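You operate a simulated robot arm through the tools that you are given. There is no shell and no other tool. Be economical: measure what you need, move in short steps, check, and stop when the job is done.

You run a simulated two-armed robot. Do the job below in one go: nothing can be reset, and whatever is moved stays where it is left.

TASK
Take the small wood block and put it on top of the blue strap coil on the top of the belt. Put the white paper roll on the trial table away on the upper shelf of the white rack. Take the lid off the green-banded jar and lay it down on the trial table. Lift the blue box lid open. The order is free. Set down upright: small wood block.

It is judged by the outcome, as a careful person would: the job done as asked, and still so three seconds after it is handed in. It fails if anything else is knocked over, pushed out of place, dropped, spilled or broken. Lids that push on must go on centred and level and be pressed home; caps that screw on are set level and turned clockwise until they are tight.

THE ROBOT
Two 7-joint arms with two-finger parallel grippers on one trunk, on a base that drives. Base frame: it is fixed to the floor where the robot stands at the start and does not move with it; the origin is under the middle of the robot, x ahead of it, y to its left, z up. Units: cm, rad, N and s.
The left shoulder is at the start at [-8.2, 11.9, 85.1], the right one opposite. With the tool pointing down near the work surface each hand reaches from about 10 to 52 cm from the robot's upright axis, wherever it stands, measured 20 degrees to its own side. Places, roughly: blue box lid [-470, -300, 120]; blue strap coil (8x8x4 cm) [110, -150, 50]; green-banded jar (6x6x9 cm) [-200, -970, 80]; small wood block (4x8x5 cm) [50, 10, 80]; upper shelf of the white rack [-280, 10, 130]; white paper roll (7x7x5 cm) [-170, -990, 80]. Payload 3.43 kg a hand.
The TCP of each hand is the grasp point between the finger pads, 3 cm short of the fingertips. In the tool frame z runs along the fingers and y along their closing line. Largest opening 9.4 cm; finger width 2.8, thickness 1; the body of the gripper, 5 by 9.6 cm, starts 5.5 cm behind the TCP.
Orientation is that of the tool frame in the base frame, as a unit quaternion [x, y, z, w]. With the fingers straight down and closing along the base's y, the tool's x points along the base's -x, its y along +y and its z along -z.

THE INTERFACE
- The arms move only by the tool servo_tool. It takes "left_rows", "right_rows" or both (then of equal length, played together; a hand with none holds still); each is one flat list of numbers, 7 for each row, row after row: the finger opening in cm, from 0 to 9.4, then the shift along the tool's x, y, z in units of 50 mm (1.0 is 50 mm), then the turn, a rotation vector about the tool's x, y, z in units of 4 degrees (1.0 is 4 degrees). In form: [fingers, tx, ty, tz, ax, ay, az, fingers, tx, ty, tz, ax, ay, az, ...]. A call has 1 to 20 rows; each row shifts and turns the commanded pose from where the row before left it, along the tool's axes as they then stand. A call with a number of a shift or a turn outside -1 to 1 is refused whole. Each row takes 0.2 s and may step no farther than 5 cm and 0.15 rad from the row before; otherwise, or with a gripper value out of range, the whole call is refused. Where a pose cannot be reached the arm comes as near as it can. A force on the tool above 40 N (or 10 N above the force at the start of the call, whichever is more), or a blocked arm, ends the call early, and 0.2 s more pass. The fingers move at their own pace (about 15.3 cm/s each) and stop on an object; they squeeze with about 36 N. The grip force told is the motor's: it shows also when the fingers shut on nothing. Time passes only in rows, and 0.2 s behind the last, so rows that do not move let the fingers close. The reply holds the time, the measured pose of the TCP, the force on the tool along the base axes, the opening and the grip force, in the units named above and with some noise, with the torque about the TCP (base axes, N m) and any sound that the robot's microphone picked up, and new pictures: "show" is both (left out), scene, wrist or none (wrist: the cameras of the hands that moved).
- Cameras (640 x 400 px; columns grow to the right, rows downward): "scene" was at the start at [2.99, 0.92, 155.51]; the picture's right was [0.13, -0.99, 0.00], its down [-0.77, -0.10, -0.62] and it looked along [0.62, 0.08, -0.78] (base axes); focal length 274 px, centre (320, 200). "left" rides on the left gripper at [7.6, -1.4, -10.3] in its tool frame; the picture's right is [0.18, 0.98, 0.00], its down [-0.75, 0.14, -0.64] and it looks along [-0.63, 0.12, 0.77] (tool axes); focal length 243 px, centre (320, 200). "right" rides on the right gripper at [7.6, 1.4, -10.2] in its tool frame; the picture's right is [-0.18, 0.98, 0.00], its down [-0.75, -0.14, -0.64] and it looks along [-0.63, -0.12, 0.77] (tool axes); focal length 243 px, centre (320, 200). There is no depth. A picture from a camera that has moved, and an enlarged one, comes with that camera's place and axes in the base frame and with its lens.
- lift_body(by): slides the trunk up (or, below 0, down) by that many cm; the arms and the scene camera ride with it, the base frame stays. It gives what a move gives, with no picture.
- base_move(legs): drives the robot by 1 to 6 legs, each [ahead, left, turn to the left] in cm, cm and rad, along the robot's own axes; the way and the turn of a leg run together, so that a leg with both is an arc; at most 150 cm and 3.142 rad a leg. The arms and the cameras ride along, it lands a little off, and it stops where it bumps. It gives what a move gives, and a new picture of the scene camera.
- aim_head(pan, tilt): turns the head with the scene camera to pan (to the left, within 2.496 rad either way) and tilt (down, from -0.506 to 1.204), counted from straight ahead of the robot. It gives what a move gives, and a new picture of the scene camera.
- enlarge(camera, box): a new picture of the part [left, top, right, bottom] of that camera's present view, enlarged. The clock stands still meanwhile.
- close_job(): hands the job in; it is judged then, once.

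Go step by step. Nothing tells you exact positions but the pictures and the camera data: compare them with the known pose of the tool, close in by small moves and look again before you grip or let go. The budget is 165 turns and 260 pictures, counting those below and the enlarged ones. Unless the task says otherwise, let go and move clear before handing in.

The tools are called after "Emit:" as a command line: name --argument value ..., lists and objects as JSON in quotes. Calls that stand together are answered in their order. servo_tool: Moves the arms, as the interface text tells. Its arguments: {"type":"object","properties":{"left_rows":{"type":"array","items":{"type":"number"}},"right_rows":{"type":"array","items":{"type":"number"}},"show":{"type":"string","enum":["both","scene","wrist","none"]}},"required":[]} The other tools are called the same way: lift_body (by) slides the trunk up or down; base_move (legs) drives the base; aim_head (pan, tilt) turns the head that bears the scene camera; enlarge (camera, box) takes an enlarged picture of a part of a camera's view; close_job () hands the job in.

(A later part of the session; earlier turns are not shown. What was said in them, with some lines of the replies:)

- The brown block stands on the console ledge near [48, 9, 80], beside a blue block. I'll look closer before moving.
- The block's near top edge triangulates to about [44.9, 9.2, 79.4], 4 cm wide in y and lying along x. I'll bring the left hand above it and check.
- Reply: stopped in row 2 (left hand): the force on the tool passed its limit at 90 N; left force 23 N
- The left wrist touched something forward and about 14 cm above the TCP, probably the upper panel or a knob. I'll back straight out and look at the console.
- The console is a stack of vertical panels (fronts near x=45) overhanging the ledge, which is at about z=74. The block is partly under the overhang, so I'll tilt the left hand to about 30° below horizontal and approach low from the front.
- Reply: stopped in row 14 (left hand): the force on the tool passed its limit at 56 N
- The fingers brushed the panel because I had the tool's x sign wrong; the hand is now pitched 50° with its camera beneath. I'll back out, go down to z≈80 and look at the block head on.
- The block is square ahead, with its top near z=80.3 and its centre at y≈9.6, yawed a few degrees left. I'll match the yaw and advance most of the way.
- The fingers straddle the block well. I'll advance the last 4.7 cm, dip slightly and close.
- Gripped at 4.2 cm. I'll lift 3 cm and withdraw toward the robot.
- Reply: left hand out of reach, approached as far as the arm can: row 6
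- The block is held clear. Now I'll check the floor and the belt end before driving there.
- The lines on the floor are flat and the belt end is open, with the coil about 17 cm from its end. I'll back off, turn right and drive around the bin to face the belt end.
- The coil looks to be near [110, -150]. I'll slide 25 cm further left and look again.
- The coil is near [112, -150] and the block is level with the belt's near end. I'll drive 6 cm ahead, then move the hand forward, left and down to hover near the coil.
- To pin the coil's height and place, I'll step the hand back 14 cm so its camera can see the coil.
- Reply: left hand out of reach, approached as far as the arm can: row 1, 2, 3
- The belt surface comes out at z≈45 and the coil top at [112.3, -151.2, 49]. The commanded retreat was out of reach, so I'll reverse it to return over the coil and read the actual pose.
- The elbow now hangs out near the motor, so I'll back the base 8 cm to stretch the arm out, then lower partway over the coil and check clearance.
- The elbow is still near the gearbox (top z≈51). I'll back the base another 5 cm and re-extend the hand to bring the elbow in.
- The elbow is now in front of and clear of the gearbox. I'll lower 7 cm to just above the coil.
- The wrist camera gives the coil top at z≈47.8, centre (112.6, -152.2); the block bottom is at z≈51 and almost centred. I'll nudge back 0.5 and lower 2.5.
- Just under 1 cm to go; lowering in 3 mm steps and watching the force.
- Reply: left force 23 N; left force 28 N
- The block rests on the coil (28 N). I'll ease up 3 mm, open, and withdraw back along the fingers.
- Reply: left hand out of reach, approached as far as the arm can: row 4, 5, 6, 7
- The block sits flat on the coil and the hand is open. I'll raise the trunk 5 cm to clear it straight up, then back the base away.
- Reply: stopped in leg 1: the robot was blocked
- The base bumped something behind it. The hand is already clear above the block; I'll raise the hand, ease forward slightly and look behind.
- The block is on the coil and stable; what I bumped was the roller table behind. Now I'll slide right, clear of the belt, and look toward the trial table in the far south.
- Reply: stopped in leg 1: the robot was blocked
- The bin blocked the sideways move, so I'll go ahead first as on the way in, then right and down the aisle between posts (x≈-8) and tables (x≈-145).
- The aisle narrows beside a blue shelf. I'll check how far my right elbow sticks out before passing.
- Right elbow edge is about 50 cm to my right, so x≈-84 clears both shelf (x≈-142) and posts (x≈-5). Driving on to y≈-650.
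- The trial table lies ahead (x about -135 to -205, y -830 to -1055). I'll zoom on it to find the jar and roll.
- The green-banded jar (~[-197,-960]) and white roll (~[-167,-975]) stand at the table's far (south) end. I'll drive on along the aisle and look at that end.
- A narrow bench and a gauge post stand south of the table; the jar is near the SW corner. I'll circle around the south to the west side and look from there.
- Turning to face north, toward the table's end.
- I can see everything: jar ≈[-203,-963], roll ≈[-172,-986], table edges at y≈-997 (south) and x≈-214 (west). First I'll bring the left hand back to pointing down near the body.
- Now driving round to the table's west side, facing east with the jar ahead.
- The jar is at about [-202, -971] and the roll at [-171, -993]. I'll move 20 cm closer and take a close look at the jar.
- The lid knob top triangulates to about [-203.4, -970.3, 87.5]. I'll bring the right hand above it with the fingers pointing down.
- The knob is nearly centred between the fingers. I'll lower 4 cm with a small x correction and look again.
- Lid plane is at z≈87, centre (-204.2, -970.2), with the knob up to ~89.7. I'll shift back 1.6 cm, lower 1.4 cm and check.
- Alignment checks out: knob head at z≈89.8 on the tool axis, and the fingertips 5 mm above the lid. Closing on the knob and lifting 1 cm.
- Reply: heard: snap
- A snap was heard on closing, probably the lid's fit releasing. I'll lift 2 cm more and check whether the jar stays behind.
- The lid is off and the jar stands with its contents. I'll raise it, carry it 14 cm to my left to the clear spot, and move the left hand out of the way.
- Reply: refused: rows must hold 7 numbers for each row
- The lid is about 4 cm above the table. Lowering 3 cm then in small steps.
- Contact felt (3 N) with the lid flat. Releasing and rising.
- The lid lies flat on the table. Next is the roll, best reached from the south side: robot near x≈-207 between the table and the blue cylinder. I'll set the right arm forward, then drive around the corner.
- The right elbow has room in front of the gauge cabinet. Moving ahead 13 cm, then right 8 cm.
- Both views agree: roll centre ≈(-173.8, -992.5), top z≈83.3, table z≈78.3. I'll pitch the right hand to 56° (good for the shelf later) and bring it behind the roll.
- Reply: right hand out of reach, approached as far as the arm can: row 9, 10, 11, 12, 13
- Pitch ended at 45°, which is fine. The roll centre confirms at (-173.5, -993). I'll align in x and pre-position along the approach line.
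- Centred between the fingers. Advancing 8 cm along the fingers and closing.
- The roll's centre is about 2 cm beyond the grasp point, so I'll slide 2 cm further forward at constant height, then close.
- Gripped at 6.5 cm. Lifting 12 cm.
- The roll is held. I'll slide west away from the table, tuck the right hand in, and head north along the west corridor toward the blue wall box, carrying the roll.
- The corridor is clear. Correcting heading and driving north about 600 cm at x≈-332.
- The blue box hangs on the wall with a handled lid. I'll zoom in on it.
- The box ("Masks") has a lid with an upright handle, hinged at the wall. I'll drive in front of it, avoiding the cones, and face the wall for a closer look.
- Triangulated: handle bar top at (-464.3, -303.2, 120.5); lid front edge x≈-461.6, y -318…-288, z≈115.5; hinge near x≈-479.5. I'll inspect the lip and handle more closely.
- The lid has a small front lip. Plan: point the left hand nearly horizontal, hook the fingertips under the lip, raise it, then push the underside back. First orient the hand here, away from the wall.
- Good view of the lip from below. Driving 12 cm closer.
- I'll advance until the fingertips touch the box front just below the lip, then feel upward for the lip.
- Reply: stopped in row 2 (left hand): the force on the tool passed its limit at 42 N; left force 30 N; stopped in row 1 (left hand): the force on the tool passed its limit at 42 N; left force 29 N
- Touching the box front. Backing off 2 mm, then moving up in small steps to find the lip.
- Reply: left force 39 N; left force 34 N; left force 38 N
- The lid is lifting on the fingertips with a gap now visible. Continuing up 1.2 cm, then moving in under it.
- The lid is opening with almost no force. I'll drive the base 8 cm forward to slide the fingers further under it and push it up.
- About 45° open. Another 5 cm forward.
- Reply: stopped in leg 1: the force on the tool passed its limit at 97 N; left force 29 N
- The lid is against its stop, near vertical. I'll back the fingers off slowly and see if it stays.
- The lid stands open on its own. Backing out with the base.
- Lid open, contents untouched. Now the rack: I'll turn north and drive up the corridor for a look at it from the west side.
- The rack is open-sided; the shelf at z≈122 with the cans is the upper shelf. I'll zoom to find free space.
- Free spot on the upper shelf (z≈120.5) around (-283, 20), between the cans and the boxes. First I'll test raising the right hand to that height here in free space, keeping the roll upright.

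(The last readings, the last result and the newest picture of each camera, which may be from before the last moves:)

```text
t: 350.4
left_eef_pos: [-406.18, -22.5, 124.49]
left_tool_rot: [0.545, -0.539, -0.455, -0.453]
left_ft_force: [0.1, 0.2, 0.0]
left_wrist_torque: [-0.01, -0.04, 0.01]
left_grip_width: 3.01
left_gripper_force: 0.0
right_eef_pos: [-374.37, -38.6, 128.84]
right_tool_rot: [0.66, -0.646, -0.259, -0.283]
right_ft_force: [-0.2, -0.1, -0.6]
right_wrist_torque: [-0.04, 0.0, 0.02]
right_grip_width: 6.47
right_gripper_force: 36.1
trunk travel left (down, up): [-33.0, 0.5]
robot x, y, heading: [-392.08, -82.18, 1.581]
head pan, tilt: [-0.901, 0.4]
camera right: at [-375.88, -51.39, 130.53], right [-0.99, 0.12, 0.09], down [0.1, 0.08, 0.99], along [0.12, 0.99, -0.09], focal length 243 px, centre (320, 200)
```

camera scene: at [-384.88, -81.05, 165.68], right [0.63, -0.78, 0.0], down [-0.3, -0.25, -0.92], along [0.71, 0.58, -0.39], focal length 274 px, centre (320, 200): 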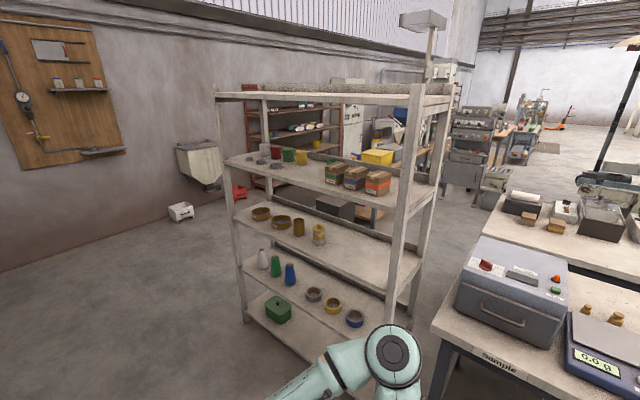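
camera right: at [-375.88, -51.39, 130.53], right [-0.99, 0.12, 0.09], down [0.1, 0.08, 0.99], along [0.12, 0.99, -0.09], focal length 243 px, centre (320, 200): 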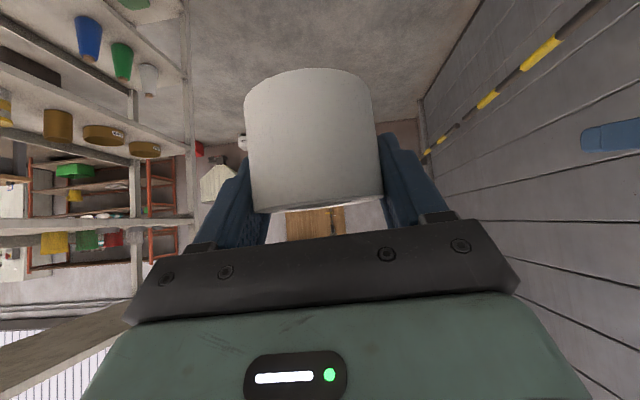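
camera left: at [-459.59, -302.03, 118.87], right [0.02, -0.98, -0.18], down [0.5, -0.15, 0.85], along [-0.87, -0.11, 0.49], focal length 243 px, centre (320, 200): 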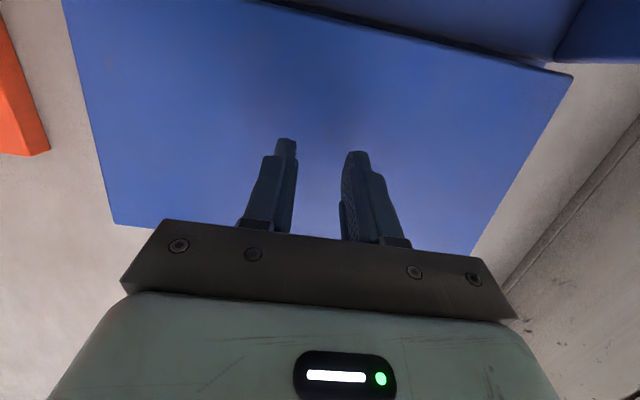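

Reachable. Now I'll tuck the left hand back to its pointing-down rest pose so it doesn't hit the rack.

Emit:
servo_tool --left_rows '[3, 0.249, 0.1, -0.261, 0, 1, 0, 3, 0.267, 0.1, -0.243, 0, 1, 0, 3, 0.283, 0.1, -0.223, 0, 1, 0, 3, 0.298, 0.1, -0.203, 0, 1, 0, 3, 0.311, 0.1, -0.182, 0, 1, 0, 3, 0.323, 0.1, -0.16, 0, 1, 0, 3, 0.334, 0.1, -0.137, 0, 1, 0, 3, 0.342, 0.1, -0.113, 0, 1, 0, 3, 0.349, 0.1, -0.089, 0, 1, 0, 3, 0.355, 0.1, -0.065, 0, 1, 0, 3, 0.358, 0.1, -0.04, 0, 1, 0, 3, 0.36, 0.1, -0.015, 0, 1, 0, 3, 0.36, 0.1, 0.011, 0, 1, 0, 3, 0.359, 0.1, 0.036, 0, 1, 0, 3, 0.355, 0.1, 0.061, 0, 1, 0, 3, 0.35, 0.1, 0.085, 0, 1, 0, 3, 0.343, 0.1, 0.11, 0, 1, 0, 3, 0.335, 0.1, 0.133, 0, 1, 0, 3, 0.325, 0.1, 0.156, 0, 1, 0, 3, 0.313, 0.1, 0.179, 0, 1, 0]' --show "none"

Emit:
base_move --legs '[[120, 0, 0], [0, 0, -1.581]]'

Emit:
aim_head --pan -0.3 --tilt 0.45

```text
t: 354.6
left_eef_pos: [-415.84, -52.64, 104.48]
left_tool_rot: [0.71, -0.704, 0.003, -0.002]
left_ft_force: [0.9, -0.5, -0.1]
left_wrist_torque: [0.02, -0.03, -0.03]
left_grip_width: 3.02
left_gripper_force: 0.1
right_eef_pos: [-374.53, -38.7, 128.77]
right_tool_rot: [0.66, -0.646, -0.259, -0.284]
right_ft_force: [-0.7, 0.2, -0.9]
right_wrist_torque: [-0.01, 0.04, 0.04]
right_grip_width: 6.46
right_gripper_force: 36.1
trunk travel left (down, up): [-33.0, 0.5]
robot x, y, heading: [-391.72, -82.26, 1.584]
head pan, tilt: [-0.901, 0.4]
```

```text
t: 364.5
left_eef_pos: [-364.15, 62.52, 104.42]
left_tool_rot: [-0.009, 1.0, -0.002, -0.001]
left_ft_force: [0.1, -0.9, -0.5]
left_wrist_torque: [0.01, 0.02, -0.02]
left_grip_width: 3.0
left_gripper_force: 0.1
right_eef_pos: [-349.86, 21.33, 128.75]
right_tool_rot: [-0.015, 0.923, -0.016, 0.384]
right_ft_force: [0.2, -1.2, -1.2]
right_wrist_torque: [0.02, -0.03, -0.01]
right_grip_width: 6.46
right_gripper_force: 35.7
trunk travel left (down, up): [-33.0, 0.5]
robot x, y, heading: [-393.48, 38.21, 0.018]
head pan, tilt: [-0.901, 0.4]
camera scene: at [-392.35, 31.09, 165.67], right [-0.77, -0.64, 0.0], down [-0.25, 0.3, -0.92], along [0.59, -0.71, -0.39], focal length 274 px, centre (320, 200)
```

scene: 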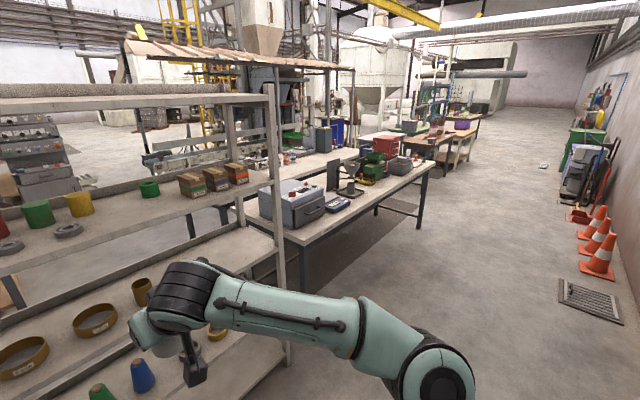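

```text
t: 365.5
left_eef_pos: [-364.25, 62.57, 104.53]
left_tool_rot: [-0.009, 1.0, -0.003, -0.001]
left_ft_force: [-0.6, -0.2, 0.7]
left_wrist_torque: [0.03, 0.05, -0.03]
left_grip_width: 3.02
left_gripper_force: 0.0
right_eef_pos: [-349.89, 21.3, 128.77]
right_tool_rot: [-0.014, 0.923, -0.016, 0.385]
right_ft_force: [0.4, 0.0, -1.1]
right_wrist_torque: [0.03, 0.0, 0.0]
right_grip_width: 6.49
right_gripper_force: 35.5
trunk travel left (down, up): [-33.0, 0.5]
robot x, y, heading: [-393.93, 38.32, 0.022]
head pan, tilt: [-0.3, 0.45]
camera scene: at [-389.42, 35.68, 165.2], right [-0.28, -0.96, 0.0], down [-0.42, 0.12, -0.9], along [0.87, -0.25, -0.44], focal length 274 px, centre (320, 200)
```

scene: 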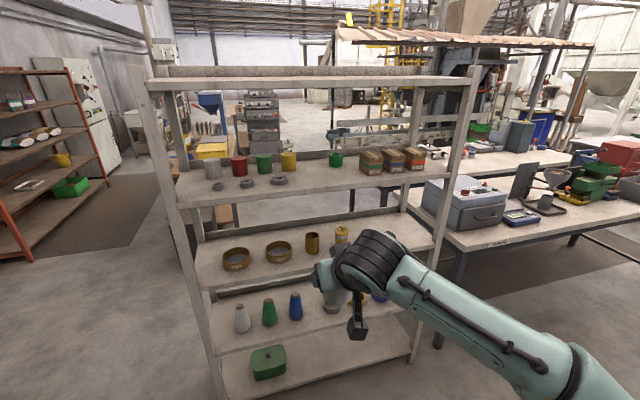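

Re-triangulating with a better baseline: shelf top z≈125, west edge x≈-300.5; free front spot near (-291, 3). I'll raise the roll 4 cm, shift right 18 and approach partway.

Emit:
servo_tool --right_rows '[0, -0.568, 0, -0.56, 0, 0, 0, 0, -0.05, 0, -0.05, 0, 0, 0, 0, 0, 0, 0, 0, 0, 0]' --show "none"

Emit:
base_move --legs '[[0, -18, -0.02], [38, 0, 0]]'

Emit:
aim_head --pan -0.1 --tilt 0.5

Emit:
enlarge --camera "right" --box '[0, 0, 640, 400]'

```text
t: 366.3
left_eef_pos: [-364.21, 62.46, 104.66]
left_tool_rot: [-0.009, 1.0, -0.001, -0.001]
left_ft_force: [0.0, -0.3, 0.0]
left_wrist_torque: [-0.01, -0.02, 0.0]
left_grip_width: 2.97
left_gripper_force: 0.0
right_eef_pos: [-349.81, 21.37, 133.04]
right_tool_rot: [-0.014, 0.922, -0.016, 0.386]
right_ft_force: [0.9, -0.2, -1.6]
right_wrist_torque: [-0.02, -0.05, -0.03]
right_grip_width: 6.49
right_gripper_force: 36.0
trunk travel left (down, up): [-33.0, 0.5]
robot x, y, heading: [-393.54, 38.26, 0.019]
head pan, tilt: [-0.3, 0.45]
```

```text
t: 370.5
left_eef_pos: [-325.54, 43.29, 104.63]
left_tool_rot: [0.003, 1.0, -0.002, -0.001]
left_ft_force: [-0.2, -0.7, -1.0]
left_wrist_torque: [0.0, 0.0, -0.02]
left_grip_width: 3.01
left_gripper_force: 0.1
right_eef_pos: [-312.42, 1.95, 133.0]
right_tool_rot: [-0.002, 0.923, -0.021, 0.384]
right_ft_force: [0.1, -0.1, -0.4]
right_wrist_torque: [0.01, -0.05, -0.01]
right_grip_width: 6.5
right_gripper_force: 36.2
trunk travel left (down, up): [-33.0, 0.5]
robot x, y, heading: [-355.54, 20.18, -0.005]
head pan, tilt: [-0.3, 0.45]
camera scene: at [-351.49, 17.2, 165.19], right [-0.3, -0.95, 0.0], down [-0.41, 0.13, -0.9], along [0.86, -0.27, -0.43], focal length 274 px, centre (320, 200)
```

scene: 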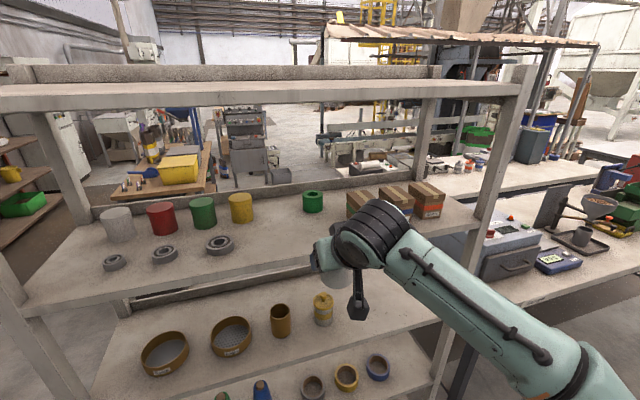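

```text
t: 371.3
left_eef_pos: [-325.53, 43.39, 104.54]
left_tool_rot: [0.004, 1.0, -0.002, -0.001]
left_ft_force: [-1.1, 0.2, 0.1]
left_wrist_torque: [-0.01, 0.02, 0.0]
left_grip_width: 3.01
left_gripper_force: 0.1
right_eef_pos: [-312.27, 1.99, 133.13]
right_tool_rot: [-0.002, 0.923, -0.021, 0.384]
right_ft_force: [0.5, -0.5, -0.6]
right_wrist_torque: [0.01, -0.04, -0.01]
right_grip_width: 6.46
right_gripper_force: 36.0
trunk travel left (down, up): [-33.0, 0.5]
robot x, y, heading: [-355.54, 19.9, -0.005]
head pan, tilt: [-0.099, 0.499]
camera scene: at [-351.15, 19.01, 164.76], right [-0.11, -0.99, 0.0], down [-0.48, 0.05, -0.88], along [0.87, -0.09, -0.48], focal length 274 px, centre (320, 200)
```

scene: 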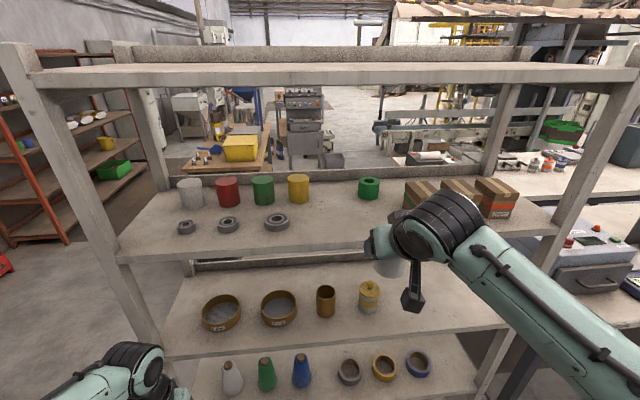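

```text
1.00 times, centred on (320, 200) of right (not enlarged: the box is as wide or as high as the picture)
camera zoom: at [-324.97, 3.58, 134.8], right [0.14, 0.99, 0.09], down [0.07, -0.1, 0.99], along [0.99, -0.13, -0.09], focal length 243 px, centre (320, 200)
```

zoom: 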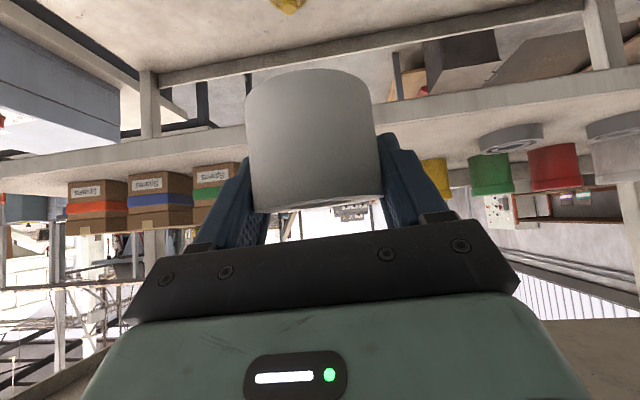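

The gap between discs (y≈20) and boxes (y≈-17) is well centred on the roll. I'll pull the left hand back 9 cm, then drive 19 cm ahead.

Emit:
servo_tool --left_rows '[3, 0.6, 0.2, 0.2, 0, 0, 0, 3, 0.6, 0.2, 0.2, 0, 0, 0, 3, 0.6, 0.2, 0.2, 0, 0, 0, 3, 0, 0, 0, 0, 0, 0]' --show "none"

Emit:
base_move --legs '[[18, 0, 0]]'

Emit:
enlarge --camera "right" --box '[0, 0, 640, 400]'

```text
t: 372.3
left_eef_pos: [-334.47, 46.46, 101.49]
left_tool_rot: [0.004, 1.0, -0.002, -0.001]
left_ft_force: [-0.4, 0.3, -0.1]
left_wrist_torque: [0.01, 0.0, -0.02]
left_grip_width: 3.01
left_gripper_force: 0.0
right_eef_pos: [-312.35, 1.97, 133.23]
right_tool_rot: [-0.002, 0.923, -0.021, 0.384]
right_ft_force: [0.0, 0.3, -0.8]
right_wrist_torque: [0.01, 0.0, 0.01]
right_grip_width: 6.46
right_gripper_force: 36.0
trunk travel left (down, up): [-33.0, 0.5]
robot x, y, heading: [-355.46, 19.77, -0.006]
head pan, tilt: [-0.099, 0.499]
```

```text
t: 373.8
left_eef_pos: [-316.66, 46.35, 101.6]
left_tool_rot: [0.005, 1.0, -0.002, 0.0]
left_ft_force: [0.9, -0.3, 0.0]
left_wrist_torque: [0.02, 0.03, 0.02]
left_grip_width: 2.99
left_gripper_force: 0.0
right_eef_pos: [-294.43, 1.74, 133.05]
right_tool_rot: [-0.001, 0.924, -0.022, 0.383]
right_ft_force: [-0.6, -0.1, -0.6]
right_wrist_torque: [0.0, 0.0, 0.02]
right_grip_width: 6.47
right_gripper_force: 36.1
trunk travel left (down, up): [-33.0, 0.5]
robot x, y, heading: [-337.59, 19.94, -0.006]
head pan, tilt: [-0.099, 0.499]
camera scene: at [-333.29, 18.89, 164.73], right [-0.11, -0.99, 0.0], down [-0.48, 0.05, -0.88], along [0.87, -0.09, -0.48], focal length 274 px, centre (320, 200)
```

scene: 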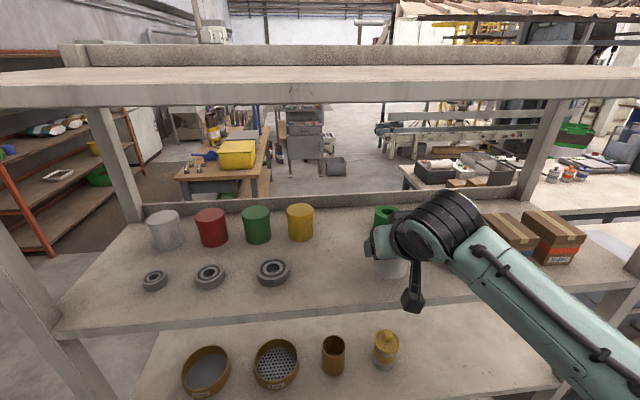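

```text
1.00 times, centred on (320, 200) of right (not enlarged: the box is as wide or as high as the picture)
camera zoom: at [-307.16, 3.41, 134.78], right [0.14, 0.99, 0.09], down [0.07, -0.1, 0.99], along [0.99, -0.14, -0.09], focal length 243 px, centre (320, 200)
```

zoom: 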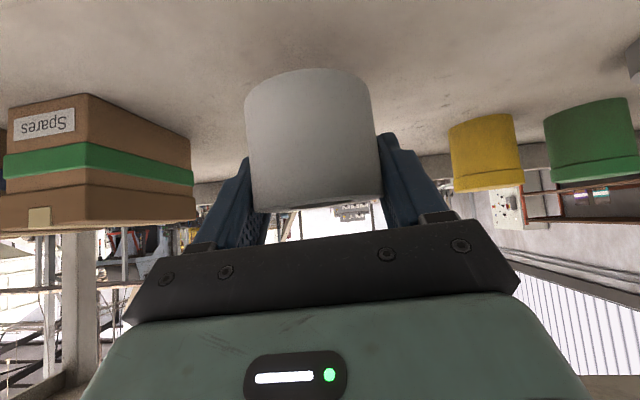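

The roll is over the shelf with clear space around. Moving 2 cm further in and lowering 3.5 cm.

Emit:
servo_tool --right_rows '[0, -0.14, 0, 0.142, 0, 0, 0, 0, -0.14, 0, 0.142, 0, 0, 0, 0, 0.25, 0, 0.245, 0, 0, 0, 0, 0.25, 0, 0.245, 0, 0, 0, 0, 0, 0, 0, 0, 0, 0]' --show "wrist"

Emit:
enlarge --camera "scene" --box '[330, 180, 490, 280]'

```text
t: 375.0
left_eef_pos: [-316.44, 46.28, 101.46]
left_tool_rot: [0.006, 1.0, -0.001, 0.001]
left_ft_force: [0.0, 0.2, -0.5]
left_wrist_torque: [-0.01, 0.02, 0.04]
left_grip_width: 3.0
left_gripper_force: 0.0
right_eef_pos: [-292.63, 1.59, 129.98]
right_tool_rot: [-0.001, 0.921, -0.022, 0.389]
right_ft_force: [2.4, -6.3, 23.8]
right_wrist_torque: [0.16, 0.63, 0.15]
right_grip_width: 6.49
right_gripper_force: 35.9
trunk travel left (down, up): [-33.0, 0.5]
robot x, y, heading: [-337.85, 19.81, -0.007]
head pan, tilt: [-0.099, 0.499]
camera right: at [-305.18, 3.24, 131.55], right [0.14, 0.99, 0.09], down [0.06, -0.1, 0.99], along [0.99, -0.14, -0.08], focal length 243 px, centre (320, 200)
```

right: 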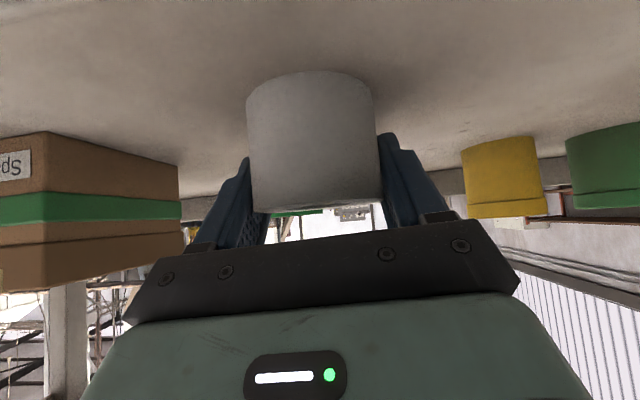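

```text
4.00 times, centred on (410, 230) of scene
camera zoom: at [-333.37, 18.83, 164.79], right [-0.11, -0.99, 0.0], down [-0.48, 0.05, -0.88], along [0.87, -0.09, -0.48], focal length 1096 px, centre (-40, 80)
```

zoom: 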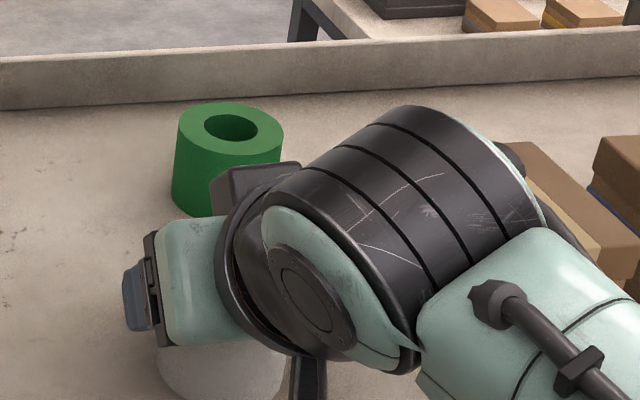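

The roll is resting on the shelf (24 N). Easing up 2 mm, opening and withdrawing back along the fingers.

Emit:
servo_tool --right_rows '[0, -0.03, 0, -0.03, 0, 0, 0, 9, 0, 0, 0, 0, 0, 0, 9, 0, 0, 0, 0, 0, 0, 9, 0, 0, 0, 0, 0, 0, 9, 0, 0, -0.3, 0, 0, 0, 9, 0, 0, -0.5, 0, 0, 0, 9, 0, 0, -0.5, 0, 0, 0, 9, 0, 0, -0.5, 0, 0, 0, 9, 0, 0, 0, 0, 0, 0]' --show "both"

```text
t: 377.0
left_eef_pos: [-316.5, 46.29, 101.61]
left_tool_rot: [0.005, 1.0, -0.002, -0.001]
left_ft_force: [0.2, 0.3, 0.6]
left_wrist_torque: [-0.01, -0.02, 0.02]
left_grip_width: 2.99
left_gripper_force: 0.0
right_eef_pos: [-298.96, 1.9, 136.23]
right_tool_rot: [-0.001, 0.923, -0.021, 0.385]
right_ft_force: [-0.6, -1.2, -1.0]
right_wrist_torque: [-0.01, -0.01, -0.03]
right_grip_width: 9.01
right_gripper_force: 0.1
trunk travel left (down, up): [-33.0, 0.5]
robot x, y, heading: [-337.73, 19.55, -0.004]
head pan, tilt: [-0.099, 0.499]
camera scene: at [-333.21, 18.88, 164.76], right [-0.11, -0.99, 0.0], down [-0.48, 0.05, -0.88], along [0.87, -0.09, -0.48], focal length 274 px, centre (320, 200)
camera right: at [-311.58, 3.63, 137.87], right [0.14, 0.99, 0.09], down [0.07, -0.1, 0.99], along [0.99, -0.14, -0.09], focal length 243 px, centre (320, 200)
```

scene: 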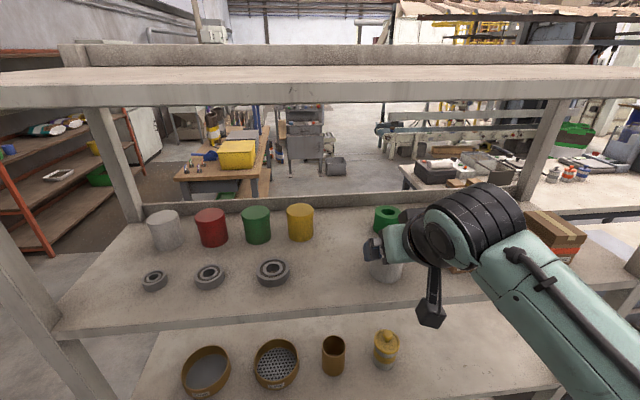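
right: 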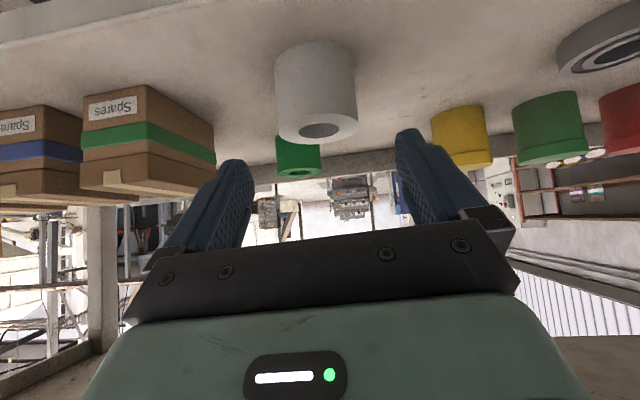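

The roll stands upright on the shelf. Backing the base away and taking a last look.

Emit:
base_move --legs '[[-40, 0, 0]]'

Emit:
enlarge --camera "scene" --box '[220, 120, 480, 282]'

```text
t: 379.5
left_eef_pos: [-356.73, 46.69, 101.55]
left_tool_rot: [0.011, 1.0, -0.002, -0.001]
left_ft_force: [0.5, -0.2, -1.0]
left_wrist_torque: [0.01, 0.0, 0.0]
left_grip_width: 3.01
left_gripper_force: 0.0
right_eef_pos: [-339.62, 2.09, 136.15]
right_tool_rot: [0.004, 0.923, -0.024, 0.384]
right_ft_force: [-0.4, 0.1, 0.4]
right_wrist_torque: [0.03, 0.03, -0.02]
right_grip_width: 9.01
right_gripper_force: 0.1
trunk travel left (down, up): [-33.0, 0.5]
robot x, y, heading: [-378.2, 20.58, -0.022]
head pan, tilt: [-0.099, 0.499]
camera scene: at [-373.75, 19.37, 164.77], right [-0.12, -0.99, 0.0], down [-0.48, 0.06, -0.88], along [0.87, -0.1, -0.48], focal length 274 px, centre (320, 200)
```

scene: 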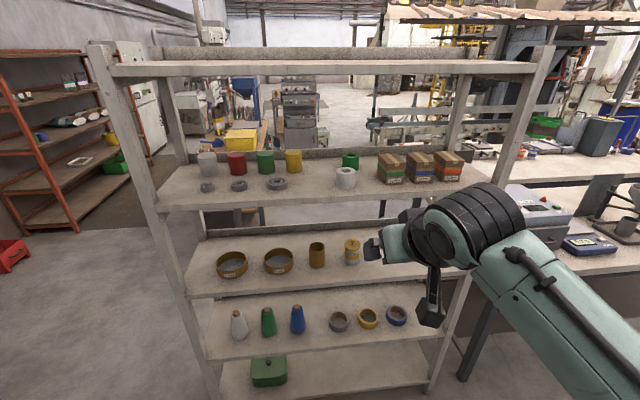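

```text
2.46 times, centred on (350, 201) of scene
camera zoom: at [-373.75, 19.37, 164.77], right [-0.12, -0.99, 0.0], down [-0.48, 0.06, -0.88], along [0.87, -0.1, -0.48], focal length 675 px, centre (246, 198)
```

zoom: 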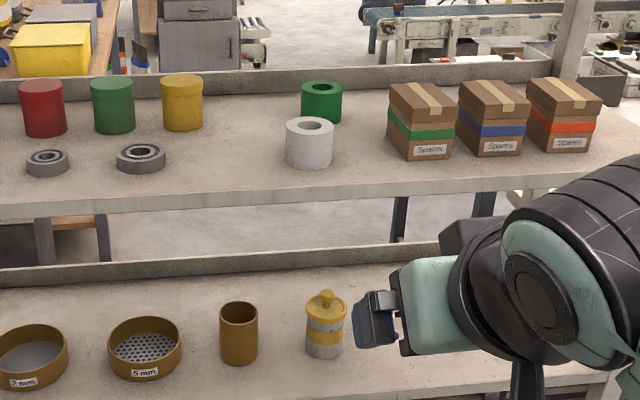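

The roll is on the upper shelf with its neighbours untouched. One last check that the blue lid is still open.

Emit:
aim_head --pan -1.85 --tilt 0.15

Emit:
enlarge --camera "scene" --box '[240, 140, 400, 240]'

```text
t: 381.3
left_eef_pos: [-356.66, 46.65, 101.58]
left_tool_rot: [0.011, 1.0, -0.003, -0.001]
left_ft_force: [-0.2, -0.8, -0.4]
left_wrist_torque: [0.0, -0.04, 0.01]
left_grip_width: 3.02
left_gripper_force: 0.1
right_eef_pos: [-339.64, 2.19, 136.17]
right_tool_rot: [0.005, 0.923, -0.024, 0.385]
right_ft_force: [-0.3, 0.2, -0.1]
right_wrist_torque: [0.0, -0.03, 0.01]
right_grip_width: 8.98
right_gripper_force: 0.0
trunk travel left (down, up): [-33.0, 0.5]
robot x, y, heading: [-378.44, 20.39, -0.02]
head pan, tilt: [-1.85, 0.15]
camera scene: at [-385.53, 11.57, 168.0], right [-0.96, 0.29, 0.0], down [0.04, 0.14, -0.99], along [-0.29, -0.95, -0.15], focal length 274 px, centre (320, 200)
```

scene: 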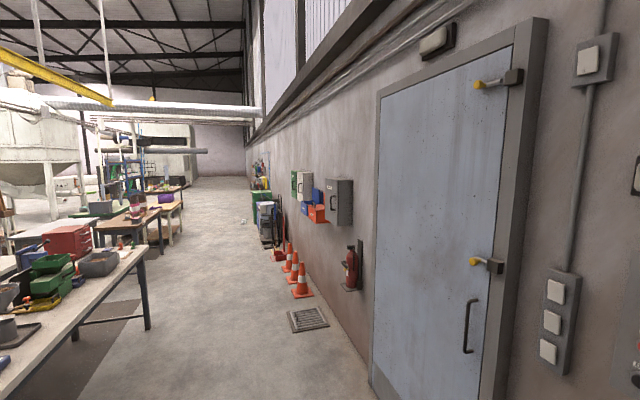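

```text
4.00 times, centred on (320, 190) of scene
camera zoom: at [-385.53, 11.57, 168.0], right [-0.96, 0.29, 0.0], down [0.04, 0.14, -0.99], along [-0.29, -0.95, -0.15], focal length 1096 px, centre (320, 240)
```

zoom: 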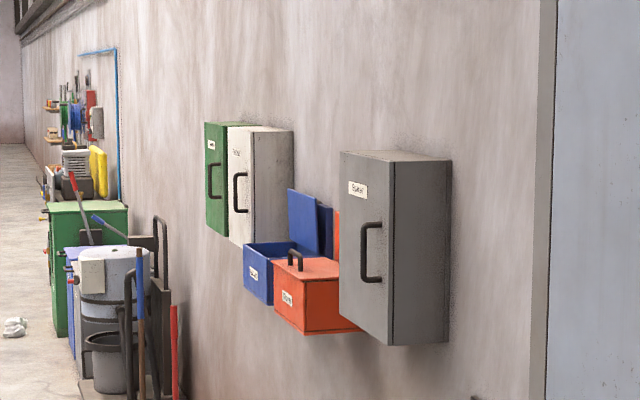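

The blue lid is still standing open, the roll is on the shelf, the jar lid is on the trial table, and the block is on the coil. Handing in.

Emit:
close_job

```text
The job is handed in.
```

All four parts of the job are done and handed in; I haven't seen the judge's result.

- **Wood block:** it sits upright on the blue strap coil on the belt.
- **Paper roll:** it stands on the upper shelf of the white rack. I took "upper shelf" to be the one about 125 cm up, just below the top board.
- **Jar lid:** it lies flat on the trial table, and the jar is still standing with its contents. I heard a snap as I gripped the lid's knob. The lid then came off cleanly and I saw no damage.
- **Blue box lid:** it is standing open on its own, and I checked it again just before handing in.

There were some bumps along the way:
- Early on, the left hand knocked the console panels twice, at up to 90 N.
- The base stopped against the roller table once, and once against something I took to be the floor bin.
- The blue lid met about 97 N when it reached its stop.

I saw nothing knocked over or moved out of place, but I didn't go back to check the console, roller table or bin up close.
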